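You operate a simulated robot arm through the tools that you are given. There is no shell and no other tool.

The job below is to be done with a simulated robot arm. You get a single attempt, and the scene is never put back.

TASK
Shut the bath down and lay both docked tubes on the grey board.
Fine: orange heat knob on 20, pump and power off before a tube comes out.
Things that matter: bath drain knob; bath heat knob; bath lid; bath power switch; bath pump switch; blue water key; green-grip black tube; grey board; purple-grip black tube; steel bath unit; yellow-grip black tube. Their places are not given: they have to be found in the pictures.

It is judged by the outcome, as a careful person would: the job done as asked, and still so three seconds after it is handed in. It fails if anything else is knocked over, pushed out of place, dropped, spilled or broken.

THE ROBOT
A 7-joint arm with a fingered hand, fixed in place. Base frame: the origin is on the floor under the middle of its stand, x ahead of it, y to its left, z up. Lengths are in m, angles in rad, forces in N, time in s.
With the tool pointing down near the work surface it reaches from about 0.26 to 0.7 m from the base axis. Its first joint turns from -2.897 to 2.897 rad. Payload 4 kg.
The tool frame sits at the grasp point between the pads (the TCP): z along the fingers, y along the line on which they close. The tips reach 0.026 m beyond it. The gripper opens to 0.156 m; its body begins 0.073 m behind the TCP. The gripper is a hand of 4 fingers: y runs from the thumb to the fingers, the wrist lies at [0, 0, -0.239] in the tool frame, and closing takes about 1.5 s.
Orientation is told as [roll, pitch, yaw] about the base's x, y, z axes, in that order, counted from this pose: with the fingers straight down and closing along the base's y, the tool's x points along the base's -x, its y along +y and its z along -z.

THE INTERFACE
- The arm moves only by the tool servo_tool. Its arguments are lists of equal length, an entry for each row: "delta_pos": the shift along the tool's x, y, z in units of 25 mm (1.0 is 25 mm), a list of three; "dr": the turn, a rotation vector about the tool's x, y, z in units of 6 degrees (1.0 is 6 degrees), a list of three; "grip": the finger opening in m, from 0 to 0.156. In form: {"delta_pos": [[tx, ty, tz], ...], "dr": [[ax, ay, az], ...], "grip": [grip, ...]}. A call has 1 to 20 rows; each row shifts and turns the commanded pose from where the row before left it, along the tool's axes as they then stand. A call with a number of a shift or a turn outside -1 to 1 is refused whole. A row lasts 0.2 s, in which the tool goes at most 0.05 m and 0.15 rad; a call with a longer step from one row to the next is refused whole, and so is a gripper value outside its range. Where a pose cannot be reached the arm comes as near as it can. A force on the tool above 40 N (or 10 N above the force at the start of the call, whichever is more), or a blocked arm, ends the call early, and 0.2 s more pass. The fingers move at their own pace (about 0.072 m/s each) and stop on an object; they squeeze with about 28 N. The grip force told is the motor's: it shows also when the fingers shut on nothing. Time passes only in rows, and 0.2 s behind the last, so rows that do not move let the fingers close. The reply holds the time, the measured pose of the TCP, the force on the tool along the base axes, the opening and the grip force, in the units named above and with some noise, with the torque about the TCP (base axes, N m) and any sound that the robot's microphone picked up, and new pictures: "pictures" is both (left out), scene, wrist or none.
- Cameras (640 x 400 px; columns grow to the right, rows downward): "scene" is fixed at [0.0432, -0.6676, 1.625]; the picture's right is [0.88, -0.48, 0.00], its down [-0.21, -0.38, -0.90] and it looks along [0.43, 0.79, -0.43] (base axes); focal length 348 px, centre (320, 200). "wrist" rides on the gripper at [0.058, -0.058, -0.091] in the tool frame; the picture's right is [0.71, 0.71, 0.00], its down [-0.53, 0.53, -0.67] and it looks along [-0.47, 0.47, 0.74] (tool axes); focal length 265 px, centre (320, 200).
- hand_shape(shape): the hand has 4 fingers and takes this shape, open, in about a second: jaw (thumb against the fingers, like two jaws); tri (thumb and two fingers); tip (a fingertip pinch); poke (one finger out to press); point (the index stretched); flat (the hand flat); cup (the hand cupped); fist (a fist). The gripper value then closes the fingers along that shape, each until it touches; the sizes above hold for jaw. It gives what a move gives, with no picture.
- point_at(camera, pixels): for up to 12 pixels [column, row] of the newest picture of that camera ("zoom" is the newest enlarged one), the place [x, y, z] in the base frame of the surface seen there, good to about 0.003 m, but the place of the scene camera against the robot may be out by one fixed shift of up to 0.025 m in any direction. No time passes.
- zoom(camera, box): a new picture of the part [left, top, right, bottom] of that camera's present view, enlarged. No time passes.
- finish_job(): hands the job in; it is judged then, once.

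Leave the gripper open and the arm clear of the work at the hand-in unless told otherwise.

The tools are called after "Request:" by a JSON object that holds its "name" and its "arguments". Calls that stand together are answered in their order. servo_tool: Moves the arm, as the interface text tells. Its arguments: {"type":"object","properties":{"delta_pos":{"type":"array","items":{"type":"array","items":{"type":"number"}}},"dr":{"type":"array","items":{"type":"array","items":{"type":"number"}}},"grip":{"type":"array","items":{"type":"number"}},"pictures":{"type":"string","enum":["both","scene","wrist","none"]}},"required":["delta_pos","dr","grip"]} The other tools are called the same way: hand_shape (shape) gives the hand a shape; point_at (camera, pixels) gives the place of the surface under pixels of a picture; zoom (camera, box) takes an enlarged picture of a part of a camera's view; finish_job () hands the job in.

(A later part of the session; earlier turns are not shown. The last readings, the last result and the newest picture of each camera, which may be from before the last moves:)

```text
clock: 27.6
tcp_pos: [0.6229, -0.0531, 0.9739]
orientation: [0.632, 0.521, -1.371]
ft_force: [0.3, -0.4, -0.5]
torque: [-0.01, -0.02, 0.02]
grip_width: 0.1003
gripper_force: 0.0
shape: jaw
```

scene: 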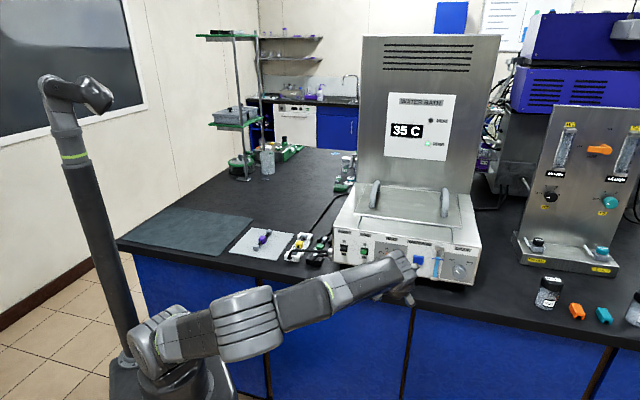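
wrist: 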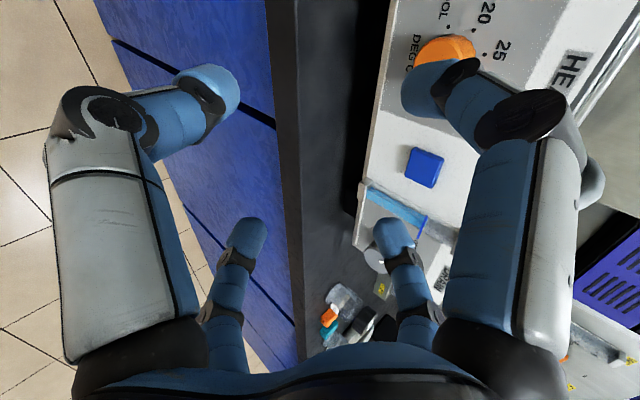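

It settled properly: tool 45° down with the right roll, at u≈0.40, v≈0.478, z≈0.974, elbow up. Now I pitch the tool back up by 22° to see how far toward horizontal it can go here.

Request:
{"name": "servo_tool", "arguments": {"delta_pos": [[0, 0, 0], [0, 0, 0], [0, 0, 0]], "dr": [[-0.884, 0.884, 0], [-0.884, 0.884, 0], [-0.884, 0.884, 0]], "grip": [0.1, 0.1, 0.1]}}

```text
clock: 28.4
tcp_pos: [0.6221, -0.051, 0.9732]
orientation: [1.043, 0.712, -1.153]
ft_force: [0.4, -0.4, 0.0]
torque: [-0.02, 0.0, -0.01]
grip_width: 0.1003
gripper_force: 0.1
shape: jaw
```

scene: 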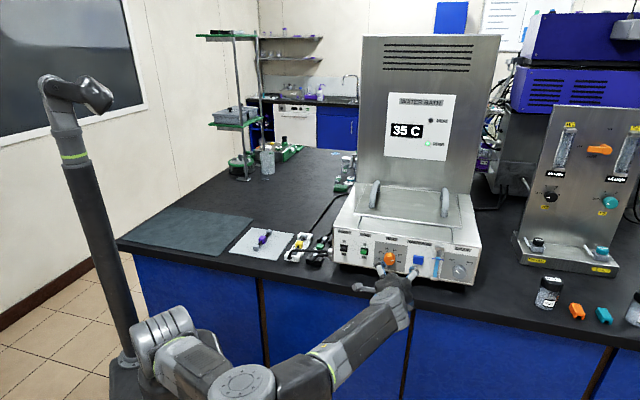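
wrist: 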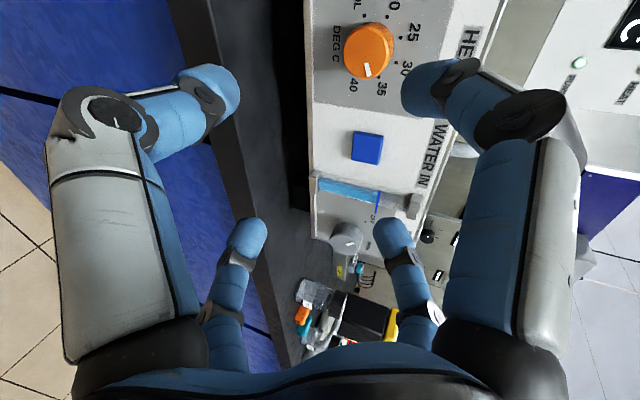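

Reachable at 22° down. The wrist view shows the mark pointing at 35. I continue pitching up to horizontal.

Request:
{"name": "servo_tool", "arguments": {"delta_pos": [[0, 0, 0], [0, 0, 0], [0, 0, 0]], "dr": [[-0.884, 0.884, 0], [-0.884, 0.884, 0], [-0.884, 0.884, 0]], "grip": [0.1, 0.1, 0.1]}}

```text
clock: 29.2
tcp_pos: [0.6215, -0.0491, 0.9798]
orientation: [1.282, 0.763, -0.993]
ft_force: [0.2, -0.1, 0.5]
torque: [0.01, -0.01, 0.0]
grip_width: 0.1005
gripper_force: 0.2
shape: jaw
out of reach, approached as far as the arm can: row 2, 3
```

scene: 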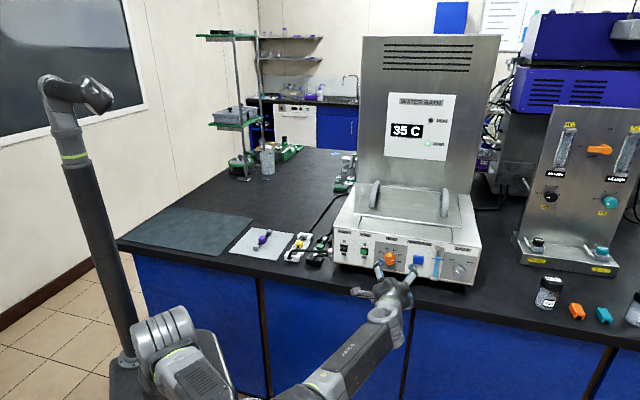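
wrist: 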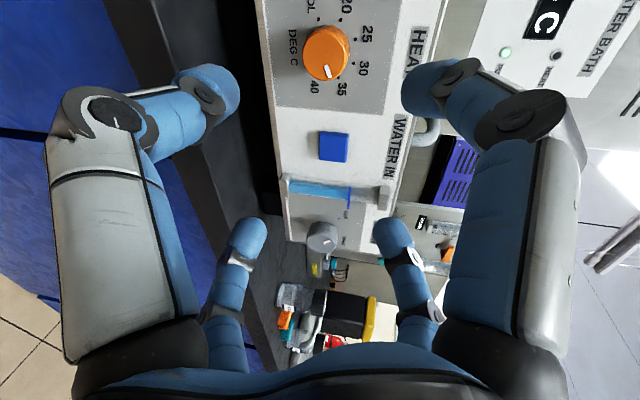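

Now the tool is only about 12° below horizontal, which is close enough to the knob axis. I move to a standoff in front of the knob (u≈0.46, v≈0.446, z≈0.975) and check.

Request:
{"name": "servo_tool", "arguments": {"delta_pos": [[0.332, -0.212, 0.73], [0.332, -0.212, 0.73], [0.332, -0.212, 0.73]], "dr": [[0, 0, 0], [0, 0, 0], [0, 0, 0]], "grip": [0.1, 0.1, 0.1]}}

```text
clock: 30.0
tcp_pos: [0.6395, 0.0104, 0.975]
orientation: [1.279, 0.766, -0.994]
ft_force: [-0.4, -0.1, -0.1]
torque: [0.02, 0.01, 0.0]
grip_width: 0.1004
gripper_force: 0.0
shape: jaw
```

scene: 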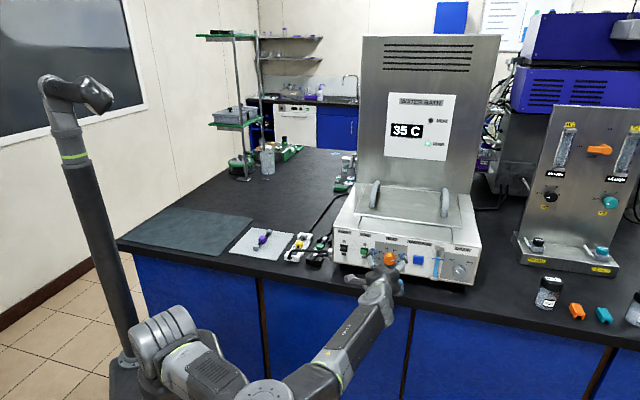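
wrist: 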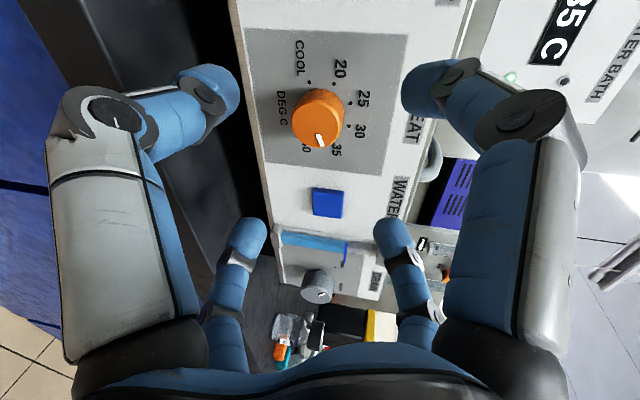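

Reached. The wrist view shows the dial well at (318,118). I zoom and measure dots and knob in the robot's own frame.

Request:
{"name": "zoom", "arguments": {"camera": "wrist", "box": [250, 50, 394, 140]}}

```text
4.44 times, centred on (322, 95) of wrist
```

zoom: 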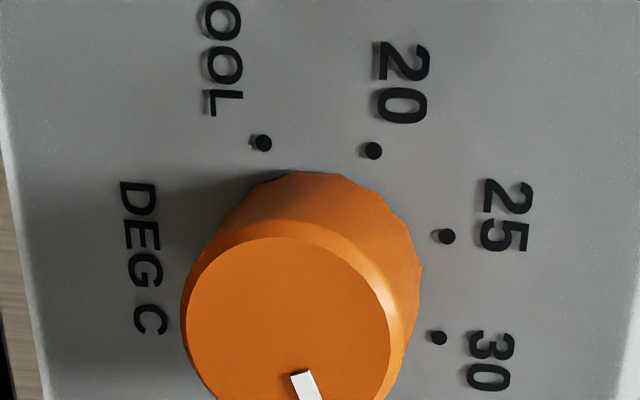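

Request:
{"name": "zoom", "arguments": {"camera": "wrist", "box": [250, 72, 394, 162]}}

Request:
{"name": "point_at", "arguments": {"camera": "zoom", "pixels": [[263, 45], [373, 53], [447, 139], [439, 240], [300, 275], [313, 310], [288, 150], [200, 220], [375, 230], [290, 330], [288, 240], [500, 350]]}}

```text
4.44 times, centred on (322, 117) of wrist
```

zoom: 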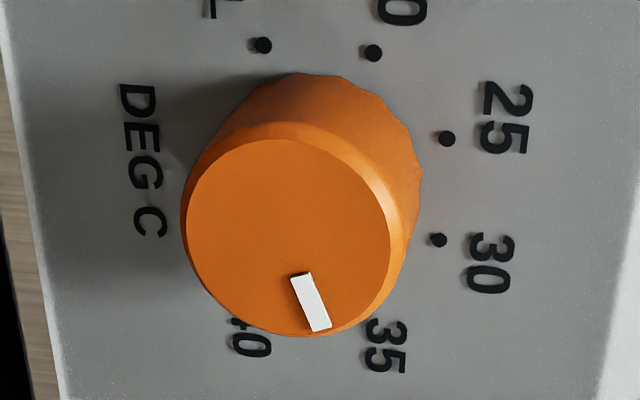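

```text
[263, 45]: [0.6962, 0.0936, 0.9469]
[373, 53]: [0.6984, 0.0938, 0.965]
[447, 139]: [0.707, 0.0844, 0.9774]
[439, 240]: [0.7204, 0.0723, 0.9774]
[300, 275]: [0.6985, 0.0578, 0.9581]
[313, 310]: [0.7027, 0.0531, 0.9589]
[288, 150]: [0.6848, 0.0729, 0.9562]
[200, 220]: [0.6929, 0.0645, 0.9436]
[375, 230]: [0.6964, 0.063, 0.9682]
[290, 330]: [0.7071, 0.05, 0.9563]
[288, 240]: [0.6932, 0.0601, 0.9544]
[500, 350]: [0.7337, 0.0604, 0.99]
```

Knob centre is at v≈0.449, z≈0.956, front face u≈0.536, panel u≈0.560; 20-dot at 155°, mark ~23°. I dry-run the −132° wrist turn in the air at standoff to check the joint range.

Request:
{"name": "servo_tool", "arguments": {"delta_pos": [[0, 0, 0], [0, 0, 0], [0, 0, 0], [0, 0, 0], [0, 0, 0], [0, 0, 0], [0, 0, 0], [0, 0, 0], [0, 0, 0], [0, 0, 0], [0, 0, 0], [0, 0, 0], [0, 0, 0], [0, 0, 0], [0, 0, 0], [0, 0, 0], [0, 0, 0], [0, 0, 0], [0, 0, 0], [0, 0, 0]], "dr": [[0, 0, -1], [0, 0, -1], [0, 0, -1], [0, 0, -1], [0, 0, -1], [0, 0, -1], [0, 0, -1], [0, 0, -1], [0, 0, -1], [0, 0, -1], [0, 0, -1], [0, 0, -1], [0, 0, -1], [0, 0, -1], [0, 0, -1], [0, 0, -1], [0, 0, -1], [0, 0, -1], [0, 0, -1], [0, 0, -1]], "grip": [0.1, 0.1, 0.1, 0.1, 0.1, 0.1, 0.1, 0.1, 0.1, 0.1, 0.1, 0.1, 0.1, 0.1, 0.1, 0.1, 0.1, 0.1, 0.1, 0.1]}}

```text
clock: 34.2
tcp_pos: [0.6418, 0.0093, 0.9737]
orientation: [0.881, -1.24, -0.126]
ft_force: [1.0, 0.0, -0.1]
torque: [0.02, -0.01, 0.01]
grip_width: 0.1006
gripper_force: 0.1
shape: jaw
```

scene: 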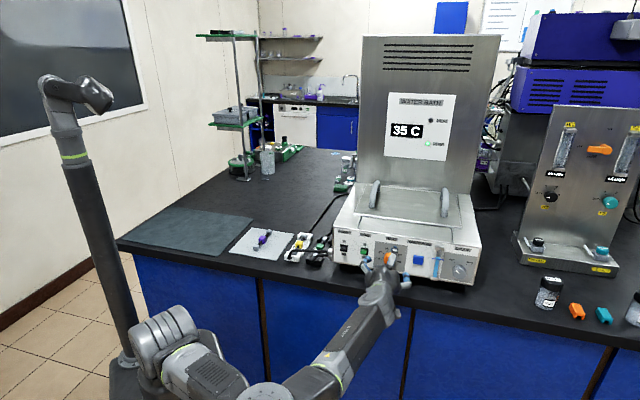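
wrist: 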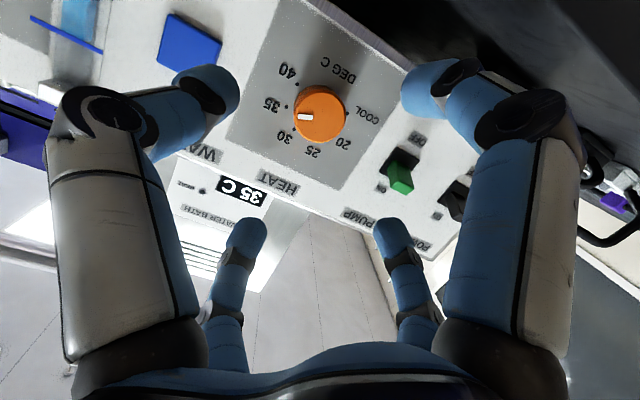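

−120° works. I test another −30° for margin.

Request:
{"name": "servo_tool", "arguments": {"delta_pos": [[0, 0, 0], [0, 0, 0], [0, 0, 0], [0, 0, 0], [0, 0, 0]], "dr": [[0, 0, -1], [0, 0, -1], [0, 0, -1], [0, 0, -1], [0, 0, -1]], "grip": [0.1, 0.1, 0.1, 0.1, 0.1], "pictures": "wrist"}}

```text
clock: 35.4
tcp_pos: [0.6393, 0.0099, 0.9733]
orientation: [-0.886, -1.236, 1.694]
ft_force: [0.4, 1.1, 0.6]
torque: [0.01, -0.01, 0.03]
grip_width: 0.1004
gripper_force: 0.0
shape: jaw
```

wrist: 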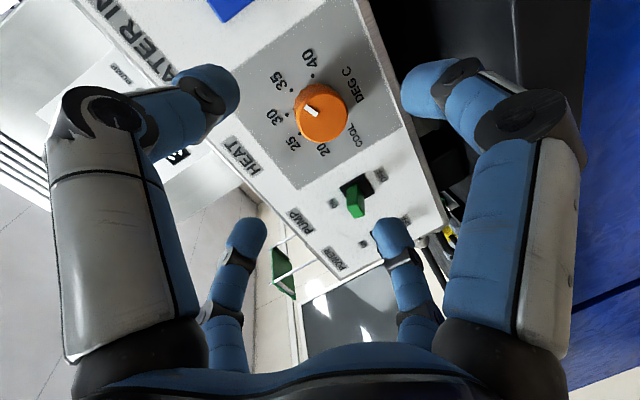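

Range is ample. I rotate back +150° to the start roll.

Request:
{"name": "servo_tool", "arguments": {"delta_pos": [[0, 0, 0], [0, 0, 0], [0, 0, 0], [0, 0, 0], [0, 0, 0], [0, 0, 0], [0, 0, 0], [0, 0, 0], [0, 0, 0], [0, 0, 0], [0, 0, 0], [0, 0, 0], [0, 0, 0], [0, 0, 0], [0, 0, 0], [0, 0, 0], [0, 0, 0], [0, 0, 0], [0, 0, 0], [0, 0, 0]], "dr": [[0, 0, 1], [0, 0, 1], [0, 0, 1], [0, 0, 1], [0, 0, 1], [0, 0, 1], [0, 0, 1], [0, 0, 1], [0, 0, 1], [0, 0, 1], [0, 0, 1], [0, 0, 1], [0, 0, 1], [0, 0, 1], [0, 0, 1], [0, 0, 1], [0, 0, 1], [0, 0, 1], [0, 0, 1], [0, 0, 1]], "grip": [0.1, 0.1, 0.1, 0.1, 0.1, 0.1, 0.1, 0.1, 0.1, 0.1, 0.1, 0.1, 0.1, 0.1, 0.1, 0.1, 0.1, 0.1, 0.1, 0.1], "pictures": "none"}}

Request:
{"name": "servo_tool", "arguments": {"delta_pos": [[0, 0, 0], [0, 0, 0], [0, 0, 0], [0, 0, 0], [0, 0, 0], [0, 0, 0]], "dr": [[0, 0, 1], [0, 0, 1], [0, 0, 1], [0, 0, 1], [0, 0, 1], [0, 0, 0]], "grip": [0.1, 0.1, 0.1, 0.1, 0.1, 0.1], "pictures": "wrist"}}

```text
clock: 39.6
tcp_pos: [0.6395, 0.0097, 0.9745]
orientation: [1.355, 0.257, -0.845]
ft_force: [-1.2, -0.2, -0.2]
torque: [0.0, -0.02, 0.01]
grip_width: 0.1003
gripper_force: 0.0
shape: jaw
```

```text
clock: 41.0
tcp_pos: [0.6392, 0.0088, 0.9743]
orientation: [1.279, 0.764, -0.996]
ft_force: [0.6, -0.4, 0.1]
torque: [0.0, -0.01, 0.02]
grip_width: 0.1002
gripper_force: 0.0
shape: jaw
```

wrist: 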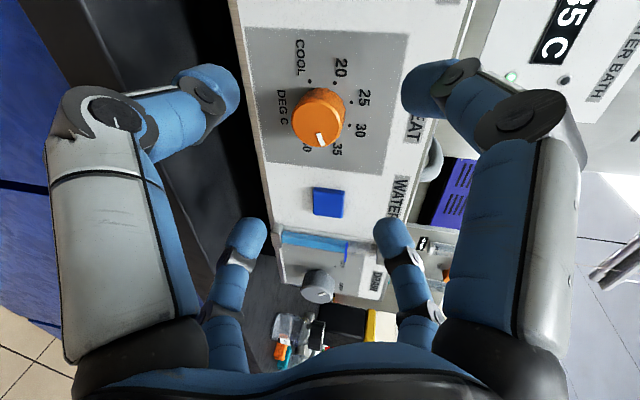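

Now I advance along the tool axis toward the knob, in part first (to u≈0.495), then look.

Request:
{"name": "servo_tool", "arguments": {"delta_pos": [[-0.015, 0.02, 0.49], [-0.015, 0.02, 0.49], [-0.015, 0.02, 0.49]], "dr": [[0, 0, 0], [0, 0, 0], [0, 0, 0]], "grip": [0.09, 0.09, 0.09]}}

```text
clock: 41.8
tcp_pos: [0.667, 0.0343, 0.9667]
orientation: [1.281, 0.764, -0.995]
ft_force: [0.1, 1.0, -0.3]
torque: [0.03, -0.02, -0.03]
grip_width: 0.0905
gripper_force: 0.1
shape: jaw
```

scene: 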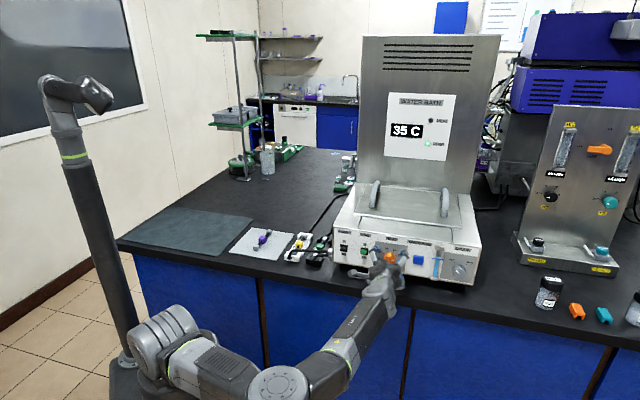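
wrist: 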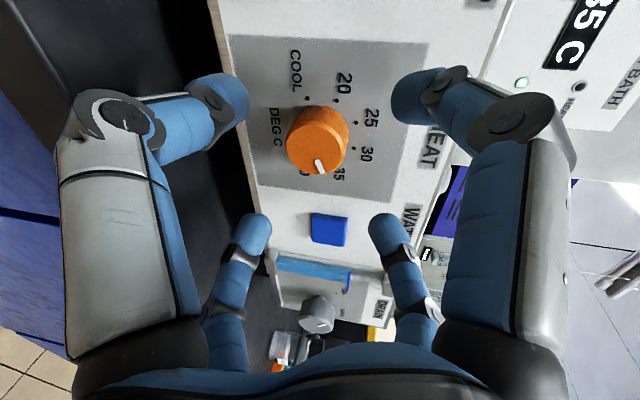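

Aligned. I advance the last 24 mm and check force before closing.

Request:
{"name": "servo_tool", "arguments": {"delta_pos": [[-0.022, 0.018, 0.5], [-0.022, 0.018, 0.5], [0, 0, 0]], "dr": [[0, 0, 0], [0, 0, 0], [0, 0, 0]], "grip": [0.09, 0.09, 0.09], "pictures": "wrist"}}

```text
clock: 42.6
tcp_pos: [0.6856, 0.0495, 0.9619]
orientation: [1.279, 0.764, -0.995]
ft_force: [0.1, 0.2, 0.8]
torque: [0.01, 0.02, 0.0]
grip_width: 0.0908
gripper_force: 0.1
shape: jaw
```

wrist: 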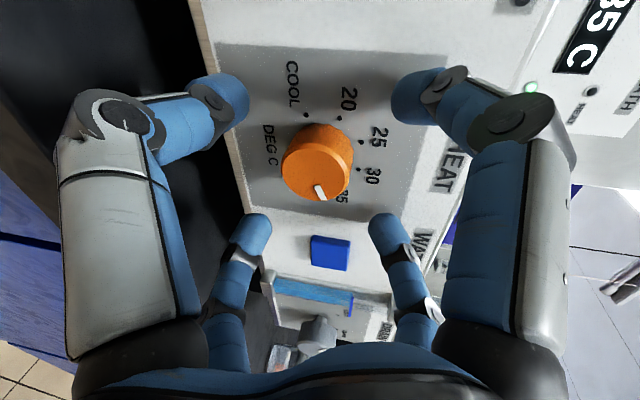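

The four fingertips (235,100), (405,95), (255,230), (385,230) surround the knob at (318,162) evenly. I close on it.

Request:
{"name": "servo_tool", "arguments": {"delta_pos": [[0, 0, 0], [0, 0, 0], [0, 0, 0], [0, 0, 0], [0, 0, 0], [0, 0, 0]], "dr": [[0, 0, 0], [0, 0, 0], [0, 0, 0], [0, 0, 0], [0, 0, 0], [0, 0, 0]], "grip": [0.06, 0.04, 0.02, 0.02, 0.02, 0.02], "pictures": "both"}}

```text
clock: 44.0
tcp_pos: [0.6859, 0.0487, 0.9617]
orientation: [1.279, 0.765, -0.993]
ft_force: [1.1, 3.7, -0.6]
torque: [0.05, 0.03, 0.04]
grip_width: 0.0317
gripper_force: 28.1
shape: jaw
```

scene: 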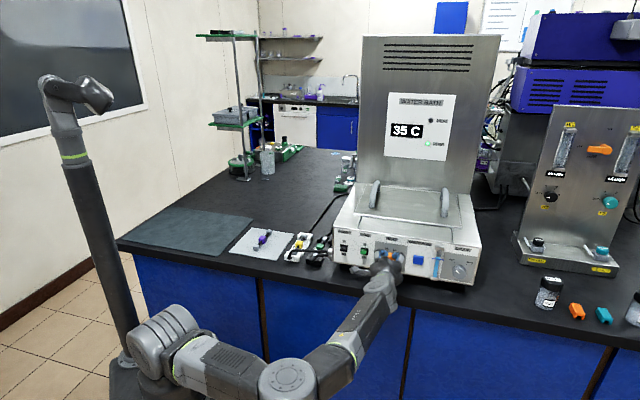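
wrist: 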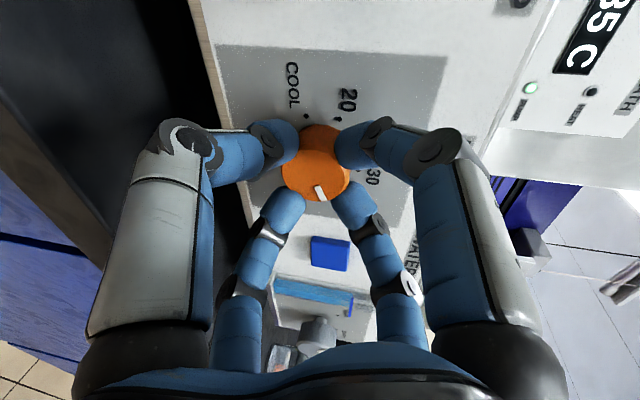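

Gripped (28 N, width 0.032), forces small. I turn the first −30° and check the mark.

Request:
{"name": "servo_tool", "arguments": {"delta_pos": [[0, 0, 0], [0, 0, 0], [0, 0, 0], [0, 0, 0], [0, 0, 0], [0, 0, 0]], "dr": [[0, 0, -1], [0, 0, -1], [0, 0, -1], [0, 0, -1], [0, 0, -1], [0, 0, 0]], "grip": [0.02, 0.02, 0.02, 0.02, 0.02, 0.02], "pictures": "both"}}

```text
clock: 45.4
tcp_pos: [0.686, 0.0504, 0.9606]
orientation: [1.356, 0.254, -0.842]
ft_force: [-3.5, 7.6, 0.0]
torque: [0.12, -0.03, -0.1]
grip_width: 0.0318
gripper_force: 27.6
shape: jaw
```

scene: 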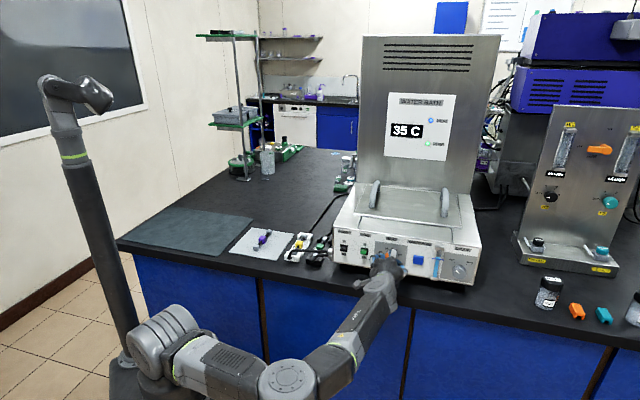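
wrist: 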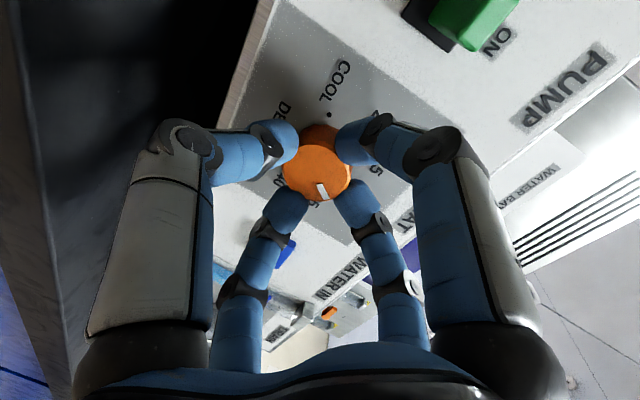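

The mark follows the hand and the display's upper lamp changed. I continue with −36°.

Request:
{"name": "servo_tool", "arguments": {"delta_pos": [[0, 0, 0], [0, 0, 0], [0, 0, 0], [0, 0, 0], [0, 0, 0], [0, 0, 0], [0, 0, 0]], "dr": [[0, 0, -1], [0, 0, -1], [0, 0, -1], [0, 0, -1], [0, 0, -1], [0, 0, -1], [0, 0, 0]], "grip": [0.02, 0.02, 0.02, 0.02, 0.02, 0.02, 0.02], "pictures": "both"}}

```text
clock: 47.0
tcp_pos: [0.6853, 0.05, 0.9628]
orientation: [1.347, -0.359, -0.709]
ft_force: [0.0, 15.1, -2.0]
torque: [0.2, -0.06, -0.31]
grip_width: 0.0312
gripper_force: 28.2
shape: jaw
```

scene: 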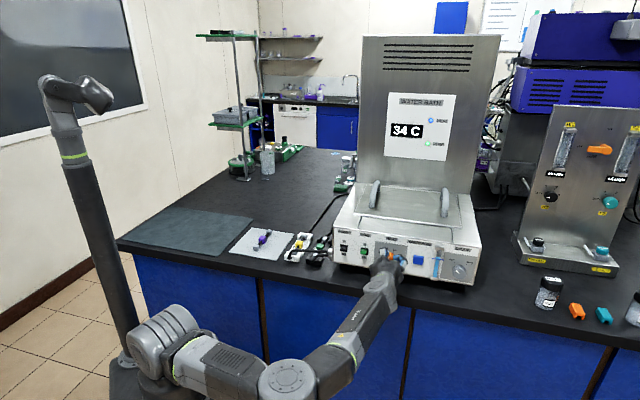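
wrist: 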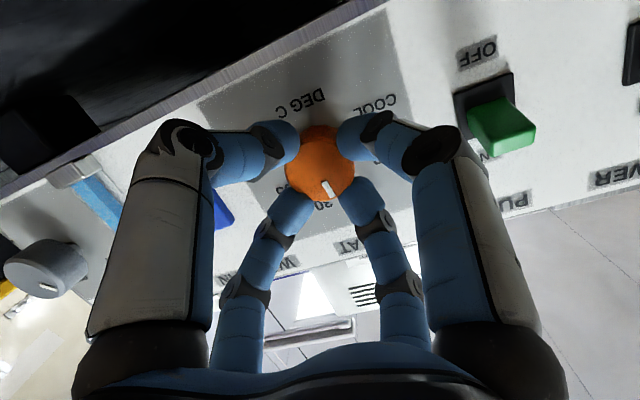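

Display reads 34 C and lateral force has grown to 15 N from the small axis misalignment. I release and regrip in place to relieve it.

Request:
{"name": "servo_tool", "arguments": {"delta_pos": [[0, 0, 0], [0, 0, 0], [0, 0, 0], [0, 0, 0], [0, 0, 0]], "dr": [[0, 0, 0], [0, 0, 0], [0, 0, 0], [0, 0, 0], [0, 0, 0]], "grip": [0.07, 0.07, 0.07, 0.07, 0.07], "pictures": "wrist"}}

Request:
{"name": "zoom", "arguments": {"camera": "wrist", "box": [240, 90, 400, 240]}}

```text
clock: 48.2
tcp_pos: [0.6848, 0.0496, 0.9618]
orientation: [1.347, -0.359, -0.711]
ft_force: [0.4, -0.3, 0.8]
torque: [0.01, -0.02, -0.01]
grip_width: 0.0693
gripper_force: 0.0
shape: jaw
```

wrist: 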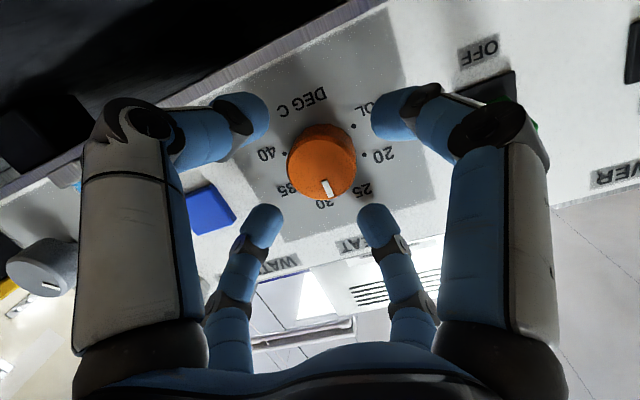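

```text
2.67 times, centred on (320, 165) of wrist
```

zoom: 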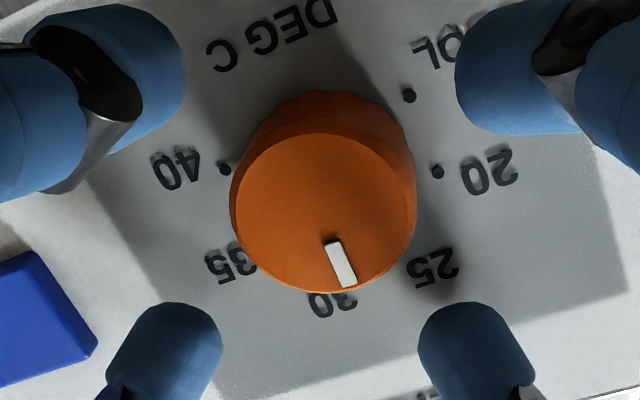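

The mark now is between 30 and 25. I measure its angle with points on the mark.

Request:
{"name": "point_at", "arguments": {"camera": "zoom", "pixels": [[334, 247], [346, 281], [322, 215], [240, 200], [410, 210], [320, 140], [325, 288]]}}

```text
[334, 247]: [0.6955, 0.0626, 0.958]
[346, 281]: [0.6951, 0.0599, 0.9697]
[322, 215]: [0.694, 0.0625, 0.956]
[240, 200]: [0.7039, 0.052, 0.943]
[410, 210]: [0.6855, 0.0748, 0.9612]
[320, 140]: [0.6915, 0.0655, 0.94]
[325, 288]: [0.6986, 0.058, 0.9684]
```

Mark is at about 85–88°. Another ~68° is needed. I regrip and turn −66°.

Request:
{"name": "servo_tool", "arguments": {"delta_pos": [[0, 0, 0], [0, 0, 0], [0, 0, 0], [0, 0, 0], [0, 0, 0], [0, 0, 0], [0, 0, 0], [0, 0, 0], [0, 0, 0], [0, 0, 0], [0, 0, 0], [0, 0, 0]], "dr": [[0, 0, 0], [0, 0, 0], [0, 0, 0], [0, 0, 0], [0, 0, 0], [0, 0, -1], [0, 0, -1], [0, 0, -1], [0, 0, -1], [0, 0, -1], [0, 0, -1], [0, 0, 0]], "grip": [0.04, 0.02, 0.02, 0.02, 0.02, 0.02, 0.02, 0.02, 0.02, 0.02, 0.02, 0.02], "pictures": "wrist"}}

```text
clock: 50.8
tcp_pos: [0.6851, 0.05, 0.9616]
orientation: [1.2, -0.966, -0.478]
ft_force: [-9.6, 1.3, 3.0]
torque: [0.12, -0.03, -0.25]
grip_width: 0.0325
gripper_force: 28.0
shape: jaw
```

wrist: 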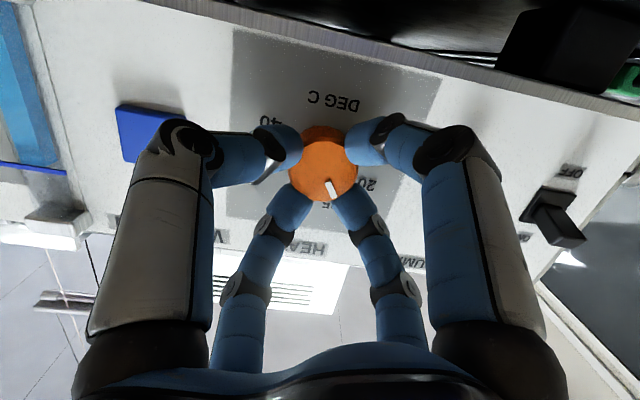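

Force is fine (~10 N). I continue −30°, then open to read the mark.

Request:
{"name": "servo_tool", "arguments": {"delta_pos": [[0, 0, 0], [0, 0, 0], [0, 0, 0], [0, 0, 0], [0, 0, 0], [0, 0, 0]], "dr": [[0, 0, -1], [0, 0, -1], [0, 0, -1], [0, 0, -1], [0, 0, -1], [0, 0, 0]], "grip": [0.02, 0.02, 0.02, 0.02, 0.02, 0.02], "pictures": "none"}}

Request:
{"name": "servo_tool", "arguments": {"delta_pos": [[0, 0, 0], [0, 0, 0], [0, 0, 0], [0, 0, 0], [0, 0, 0]], "dr": [[0, 0, 0], [0, 0, 0], [0, 0, 0], [0, 0, 0], [0, 0, 0]], "grip": [0.07, 0.07, 0.07, 0.07, 0.07], "pictures": "both"}}

Request:
{"name": "zoom", "arguments": {"camera": "wrist", "box": [240, 90, 400, 240]}}

```text
clock: 52.2
tcp_pos: [0.6839, 0.05, 0.9622]
orientation: [0.235, -1.357, 0.541]
ft_force: [-12.7, 1.7, 1.8]
torque: [0.16, -0.12, -0.13]
grip_width: 0.0319
gripper_force: 28.0
shape: jaw
```

```text
clock: 53.4
tcp_pos: [0.6846, 0.049, 0.9611]
orientation: [0.242, -1.357, 0.536]
ft_force: [0.3, -0.4, -0.2]
torque: [0.02, 0.0, -0.02]
grip_width: 0.0699
gripper_force: 0.1
shape: jaw
```

scene: 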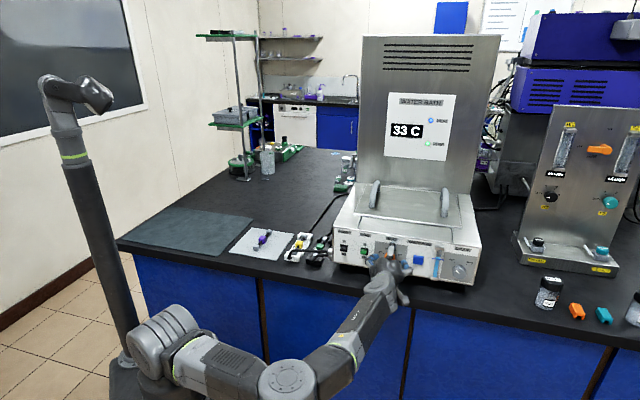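
wrist: 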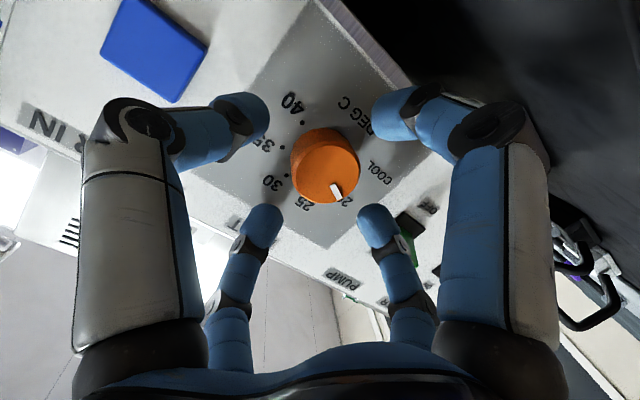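

```text
2.67 times, centred on (320, 165) of wrist
```

zoom: 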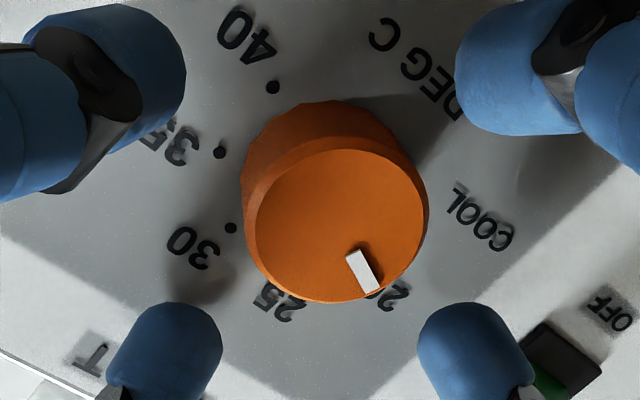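

The mark is near 20 now. I measure the mark ends (354,254), (373,288) and the knob face edges.

Request:
{"name": "point_at", "arguments": {"camera": "zoom", "pixels": [[355, 255], [372, 287], [363, 270], [258, 225], [422, 215], [340, 155], [340, 297], [231, 228], [219, 152], [272, 87]]}}

```text
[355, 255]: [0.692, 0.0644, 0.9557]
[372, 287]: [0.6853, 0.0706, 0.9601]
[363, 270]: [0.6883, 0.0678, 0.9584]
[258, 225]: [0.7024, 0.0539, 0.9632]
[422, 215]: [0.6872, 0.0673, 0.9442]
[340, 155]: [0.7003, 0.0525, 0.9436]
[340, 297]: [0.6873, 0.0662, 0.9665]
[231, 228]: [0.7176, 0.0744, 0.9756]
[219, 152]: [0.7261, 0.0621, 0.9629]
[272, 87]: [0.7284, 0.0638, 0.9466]
```

The mark reads ~155–158°, the 20-dot is at ~155°. I retreat along the tool axis and verify with both cameras.

Request:
{"name": "servo_tool", "arguments": {"delta_pos": [[0, 0, -0.8], [0, 0, -0.8], [0, 0, -0.8], [0, 0, -0.8]], "dr": [[0, 0, 0], [0, 0, 0], [0, 0, 0], [0, 0, 0]], "grip": [0.09, 0.09, 0.09, 0.09], "pictures": "both"}}

Request:
{"name": "zoom", "arguments": {"camera": "scene", "box": [376, 244, 404, 268]}}

Request:
{"name": "zoom", "arguments": {"camera": "wrist", "box": [250, 50, 410, 150]}}

```text
clock: 54.4
tcp_pos: [0.6287, -0.0057, 0.9791]
orientation: [0.238, -1.355, 0.537]
ft_force: [-0.3, 0.3, 0.4]
torque: [0.0, 0.05, 0.01]
grip_width: 0.0894
gripper_force: 0.0
shape: jaw
```

scene: 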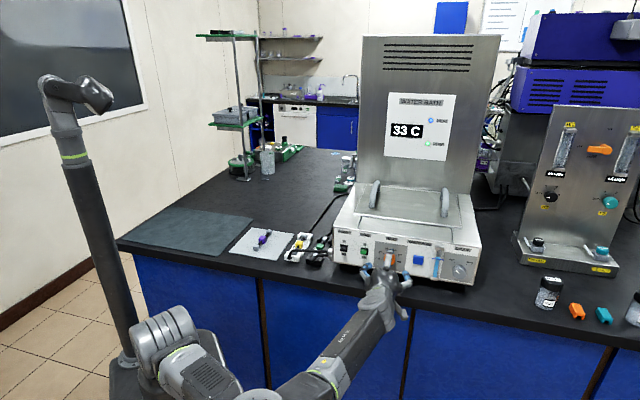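
wrist: 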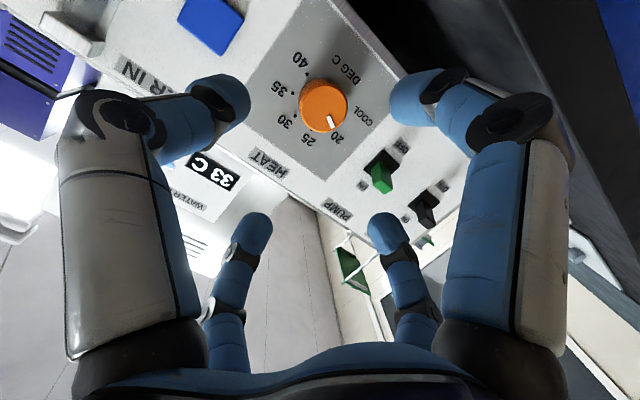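

```text
16.00 times, centred on (390, 256) of scene
```

zoom: 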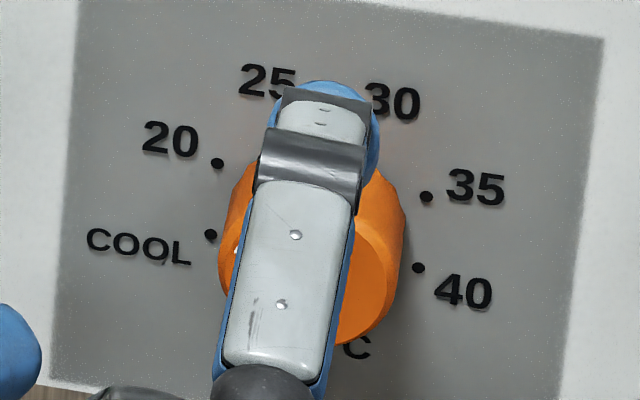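

```text
4.00 times, centred on (330, 100) of wrist
```

zoom: 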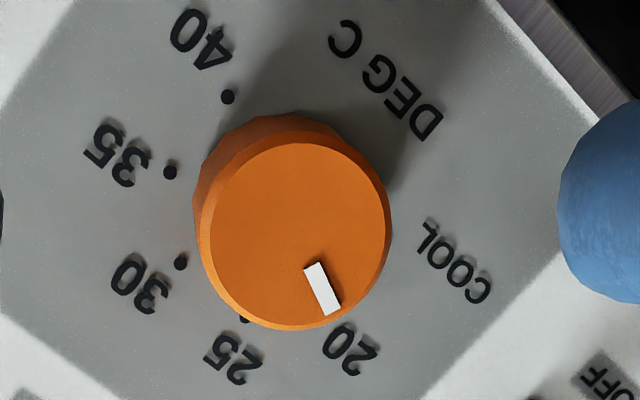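

Heat is on 20. Next, pump switch: I change to the poke shape and look at where the fingertip lies relative to the TCP.

Request:
{"name": "hand_shape", "arguments": {"shape": "poke"}}

Request:
{"name": "servo_tool", "arguments": {"delta_pos": [[0, 0, 0]], "dr": [[0, 0, 0]], "grip": [0], "pictures": "both"}}

Request:
{"name": "zoom", "arguments": {"camera": "wrist", "box": [260, 90, 460, 215]}}

```text
clock: 55.3
tcp_pos: [0.6304, -0.0047, 0.9788]
orientation: [0.242, -1.352, 0.537]
ft_force: [0.5, -0.9, -0.3]
torque: [0.02, 0.02, 0.04]
grip_width: 0.0
gripper_force: 0.0
shape: poke
```

```text
clock: 55.7
tcp_pos: [0.6301, -0.0046, 0.9772]
orientation: [0.241, -1.354, 0.536]
ft_force: [0.8, -0.7, 1.2]
torque: [-0.01, 0.01, 0.01]
grip_width: 0.0066
gripper_force: 0.1
shape: jaw
```

scene: 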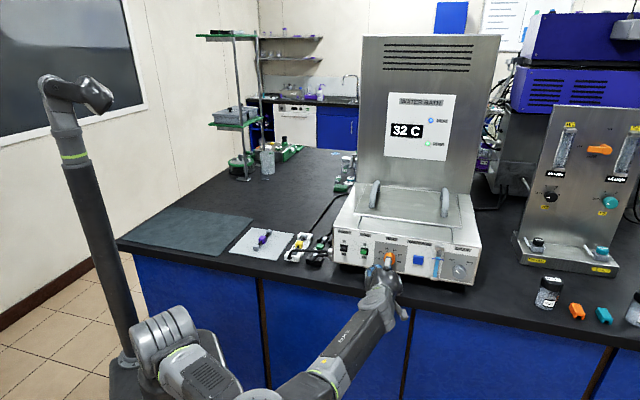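
wrist: 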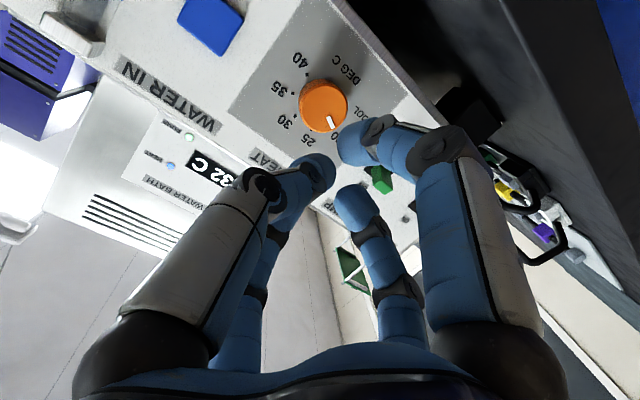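

```text
3.20 times, centred on (360, 152) of wrist
```

zoom: 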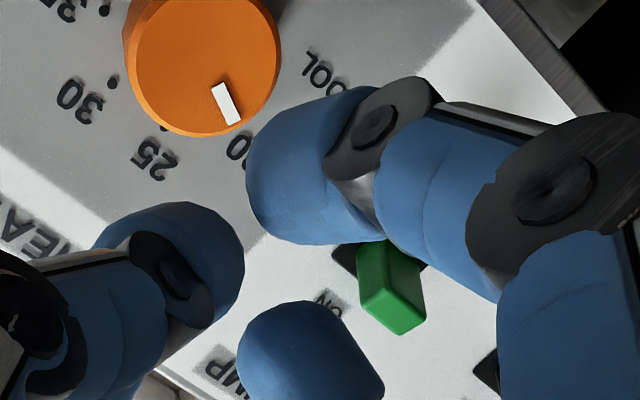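

Grip 0 cancelled poke; with poke the grip must stay at 0.156. I set it again and look.

Request:
{"name": "hand_shape", "arguments": {"shape": "poke"}}

Request:
{"name": "servo_tool", "arguments": {"delta_pos": [[0, 0, 0]], "dr": [[0, 0, 0]], "grip": [0.156], "pictures": "wrist"}}

Request:
{"name": "zoom", "arguments": {"camera": "wrist", "box": [220, 90, 460, 290]}}

```text
clock: 56.6
tcp_pos: [0.6307, -0.0051, 0.9794]
orientation: [0.241, -1.356, 0.536]
ft_force: [0.2, 0.3, 0.1]
torque: [-0.03, 0.01, 0.01]
grip_width: 0.0002
gripper_force: 0.1
shape: poke
```

```text
clock: 57.0
tcp_pos: [0.6295, -0.004, 0.9778]
orientation: [0.239, -1.354, 0.538]
ft_force: [-0.2, -0.4, -0.1]
torque: [-0.01, 0.03, 0.0]
grip_width: 0.0001
gripper_force: 0.0
shape: poke
```

wrist: 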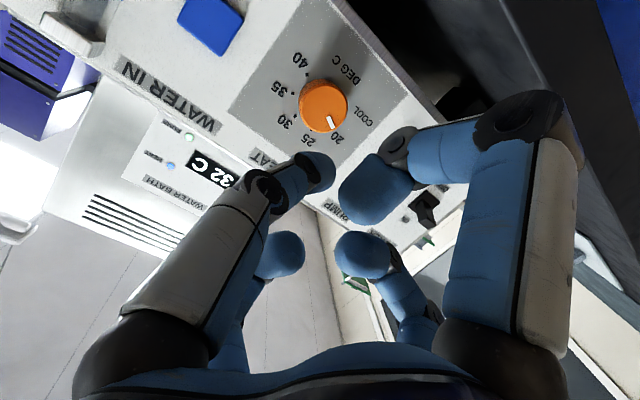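

```text
2.00 times, centred on (340, 190) of wrist
```

zoom: 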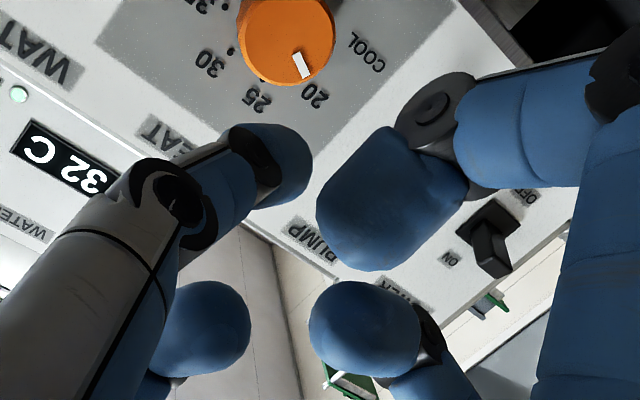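

I read the fingertip's surface points in the zoom: (300,165), (270,140), (285,190), (305,150), (250,160).

Request:
{"name": "point_at", "arguments": {"camera": "zoom", "pixels": [[300, 165], [270, 135], [285, 195], [308, 160], [245, 150], [270, 165], [485, 240], [490, 265], [470, 225]]}}

```text
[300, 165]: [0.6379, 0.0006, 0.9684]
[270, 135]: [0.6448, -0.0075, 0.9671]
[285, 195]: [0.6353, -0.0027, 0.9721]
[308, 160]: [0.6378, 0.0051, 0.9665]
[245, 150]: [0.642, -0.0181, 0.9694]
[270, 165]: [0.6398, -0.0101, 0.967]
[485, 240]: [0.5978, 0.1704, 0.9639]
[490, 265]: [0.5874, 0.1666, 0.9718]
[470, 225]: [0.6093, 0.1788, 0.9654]
```

The fingertip sits ~4 mm right of and 2 mm below the TCP, ending ~2 cm ahead. I move to above-front of the pump lever (TCP v≈0.356, z≈1.013), still 8 cm out from the panel.

Request:
{"name": "servo_tool", "arguments": {"delta_pos": [[-0.248, 0.75, 0], [-0.248, 0.75, 0], [-0.248, 0.75, 0], [-0.248, 0.75, 0], [-0.248, 0.75, 0], [0, 0, 0]], "dr": [[0, 0, 0], [0, 0, 0], [0, 0, 0], [0, 0, 0], [0, 0, 0], [0, 0, 0]], "grip": [0.156, 0.156, 0.156, 0.156, 0.156, 0.156], "pictures": "both"}}

Request:
{"name": "zoom", "arguments": {"camera": "scene", "box": [330, 230, 420, 290]}}

Request:
{"name": "zoom", "arguments": {"camera": "wrist", "box": [240, 50, 400, 150]}}

```text
clock: 58.4
tcp_pos: [0.5697, 0.0663, 1.0136]
orientation: [0.238, -1.356, 0.538]
ft_force: [0.2, -0.5, -0.3]
torque: [-0.01, 0.02, -0.01]
grip_width: 0.0
gripper_force: 0.1
shape: poke
```

scene: 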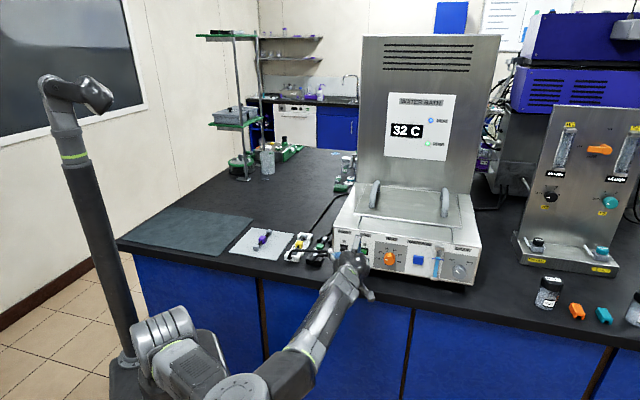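
wrist: 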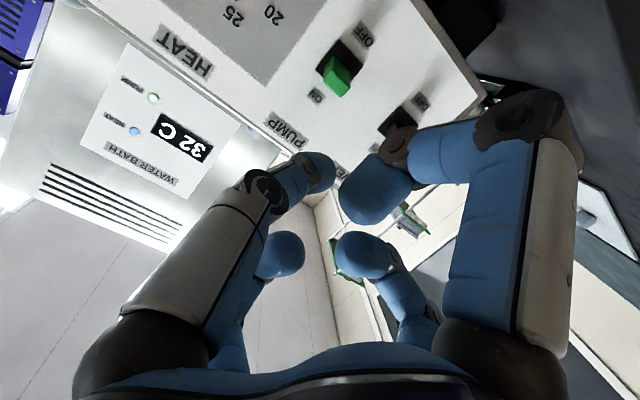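

```text
6.67 times, centred on (375, 260) of scene
```

zoom: 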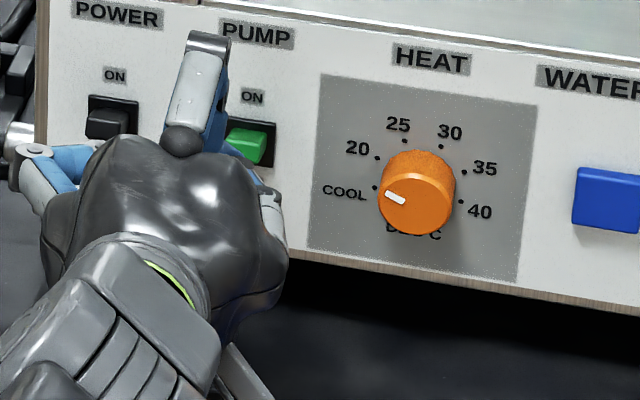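

```text
4.00 times, centred on (320, 100) of wrist
```

zoom: 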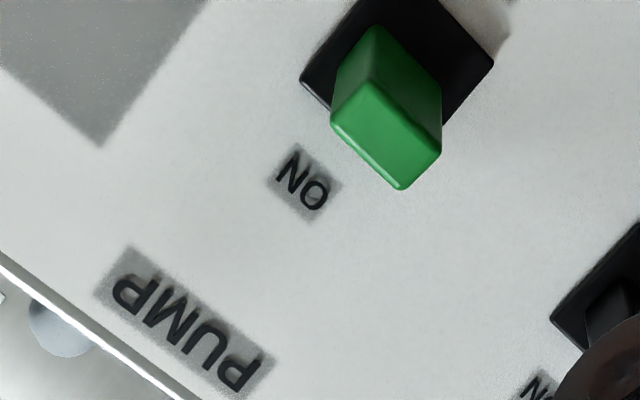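

I measure the green lever: front face (385,140), edges (340,112), (405,180), (435,155), (370,85), side face (380,60), plate (470,70), (320,80).

Request:
{"name": "point_at", "arguments": {"camera": "zoom", "pixels": [[385, 140], [340, 115], [402, 182], [435, 155], [372, 92], [375, 50], [420, 85], [475, 65], [315, 85], [310, 165], [350, 30]]}}

```text
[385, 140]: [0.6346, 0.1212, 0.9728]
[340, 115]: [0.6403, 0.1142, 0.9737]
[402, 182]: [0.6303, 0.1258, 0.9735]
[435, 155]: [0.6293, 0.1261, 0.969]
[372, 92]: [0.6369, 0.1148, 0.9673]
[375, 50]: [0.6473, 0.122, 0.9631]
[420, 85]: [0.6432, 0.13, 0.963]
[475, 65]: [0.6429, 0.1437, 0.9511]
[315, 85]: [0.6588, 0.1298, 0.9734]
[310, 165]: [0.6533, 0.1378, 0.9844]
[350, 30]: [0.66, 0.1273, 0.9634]
```

Lever: v≈0.356–0.372, tip at u≈0.533, top ≈0.977. I advance above it: TCP to u≈0.53, v≈0.36, z≈1.005.

Request:
{"name": "servo_tool", "arguments": {"delta_pos": [[-0.091, -0.034, 0.8], [-0.091, -0.034, 0.8], [-0.091, -0.034, 0.8], [-0.091, -0.034, 0.8], [0, 0, 0]], "dr": [[0, 0, 0], [0, 0, 0], [0, 0, 0], [0, 0, 0], [0, 0, 0]], "grip": [0.156, 0.156, 0.156, 0.156, 0.156], "pictures": "both"}}

Request:
{"name": "zoom", "arguments": {"camera": "wrist", "box": [240, 100, 400, 200]}}

Request:
{"name": "zoom", "arguments": {"camera": "scene", "box": [330, 230, 420, 290]}}

```text
clock: 59.6
tcp_pos: [0.6298, 0.1191, 1.0053]
orientation: [0.239, -1.357, 0.538]
ft_force: [0.5, 1.1, 0.0]
torque: [0.02, 0.01, 0.02]
grip_width: 0.0
gripper_force: 0.0
shape: poke
```

scene: 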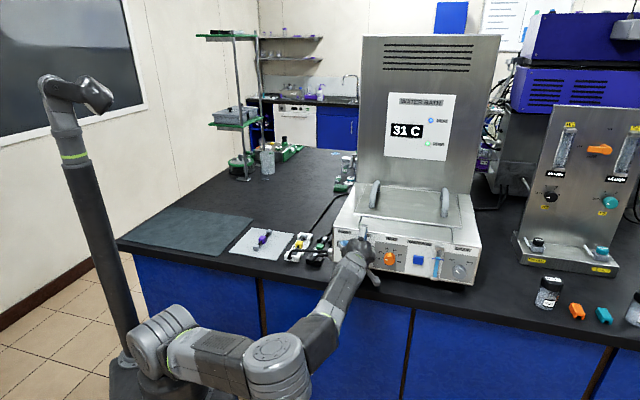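
wrist: 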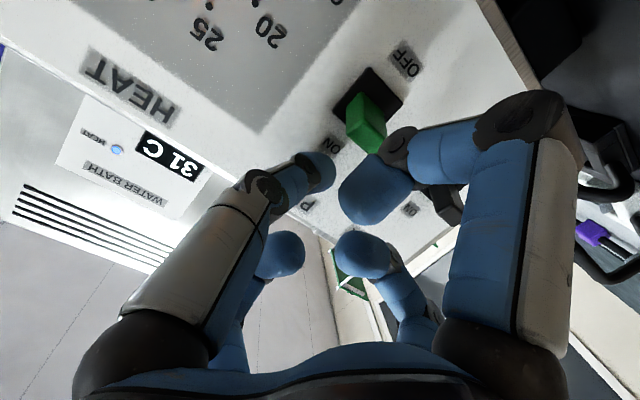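

```text
4.00 times, centred on (320, 150) of wrist
```

zoom: 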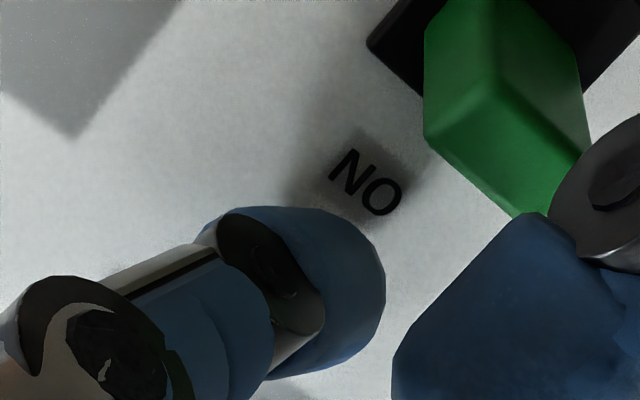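

```text
6.67 times, centred on (375, 260) of scene
```

zoom: 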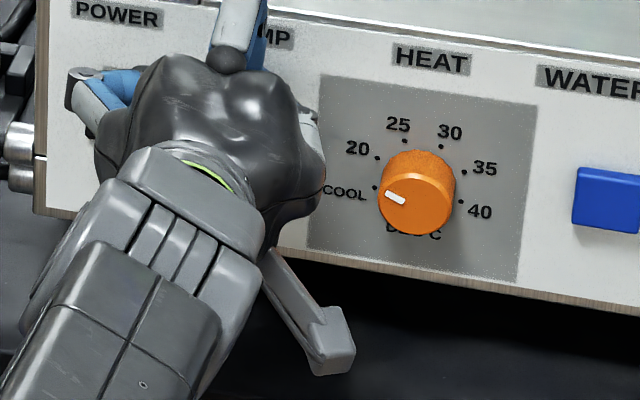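

The fingertip is just above and the lever (505,120 in the wrist zoom) lies below it. I check the tip's exact points and the lever before pressing down.

Request:
{"name": "zoom", "arguments": {"camera": "wrist", "box": [240, 100, 400, 200]}}

Request:
{"name": "point_at", "arguments": {"camera": "zoom", "pixels": [[378, 290], [360, 240], [300, 212], [340, 330], [355, 280], [440, 130], [520, 205], [575, 150], [500, 100], [600, 290], [440, 300], [430, 60]]}}

```text
4.00 times, centred on (320, 150) of wrist
```

zoom: 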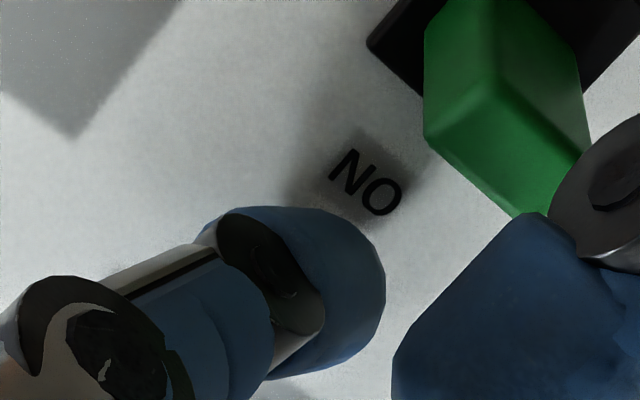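

```text
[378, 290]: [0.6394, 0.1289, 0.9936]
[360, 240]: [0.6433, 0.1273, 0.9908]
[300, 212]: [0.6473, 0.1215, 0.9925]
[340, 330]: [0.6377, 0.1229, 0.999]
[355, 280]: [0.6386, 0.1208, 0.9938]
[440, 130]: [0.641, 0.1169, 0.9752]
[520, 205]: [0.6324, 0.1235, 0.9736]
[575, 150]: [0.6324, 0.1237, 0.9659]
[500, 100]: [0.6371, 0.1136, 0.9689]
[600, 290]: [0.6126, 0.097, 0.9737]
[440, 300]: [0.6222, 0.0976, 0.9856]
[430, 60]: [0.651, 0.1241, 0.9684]
```

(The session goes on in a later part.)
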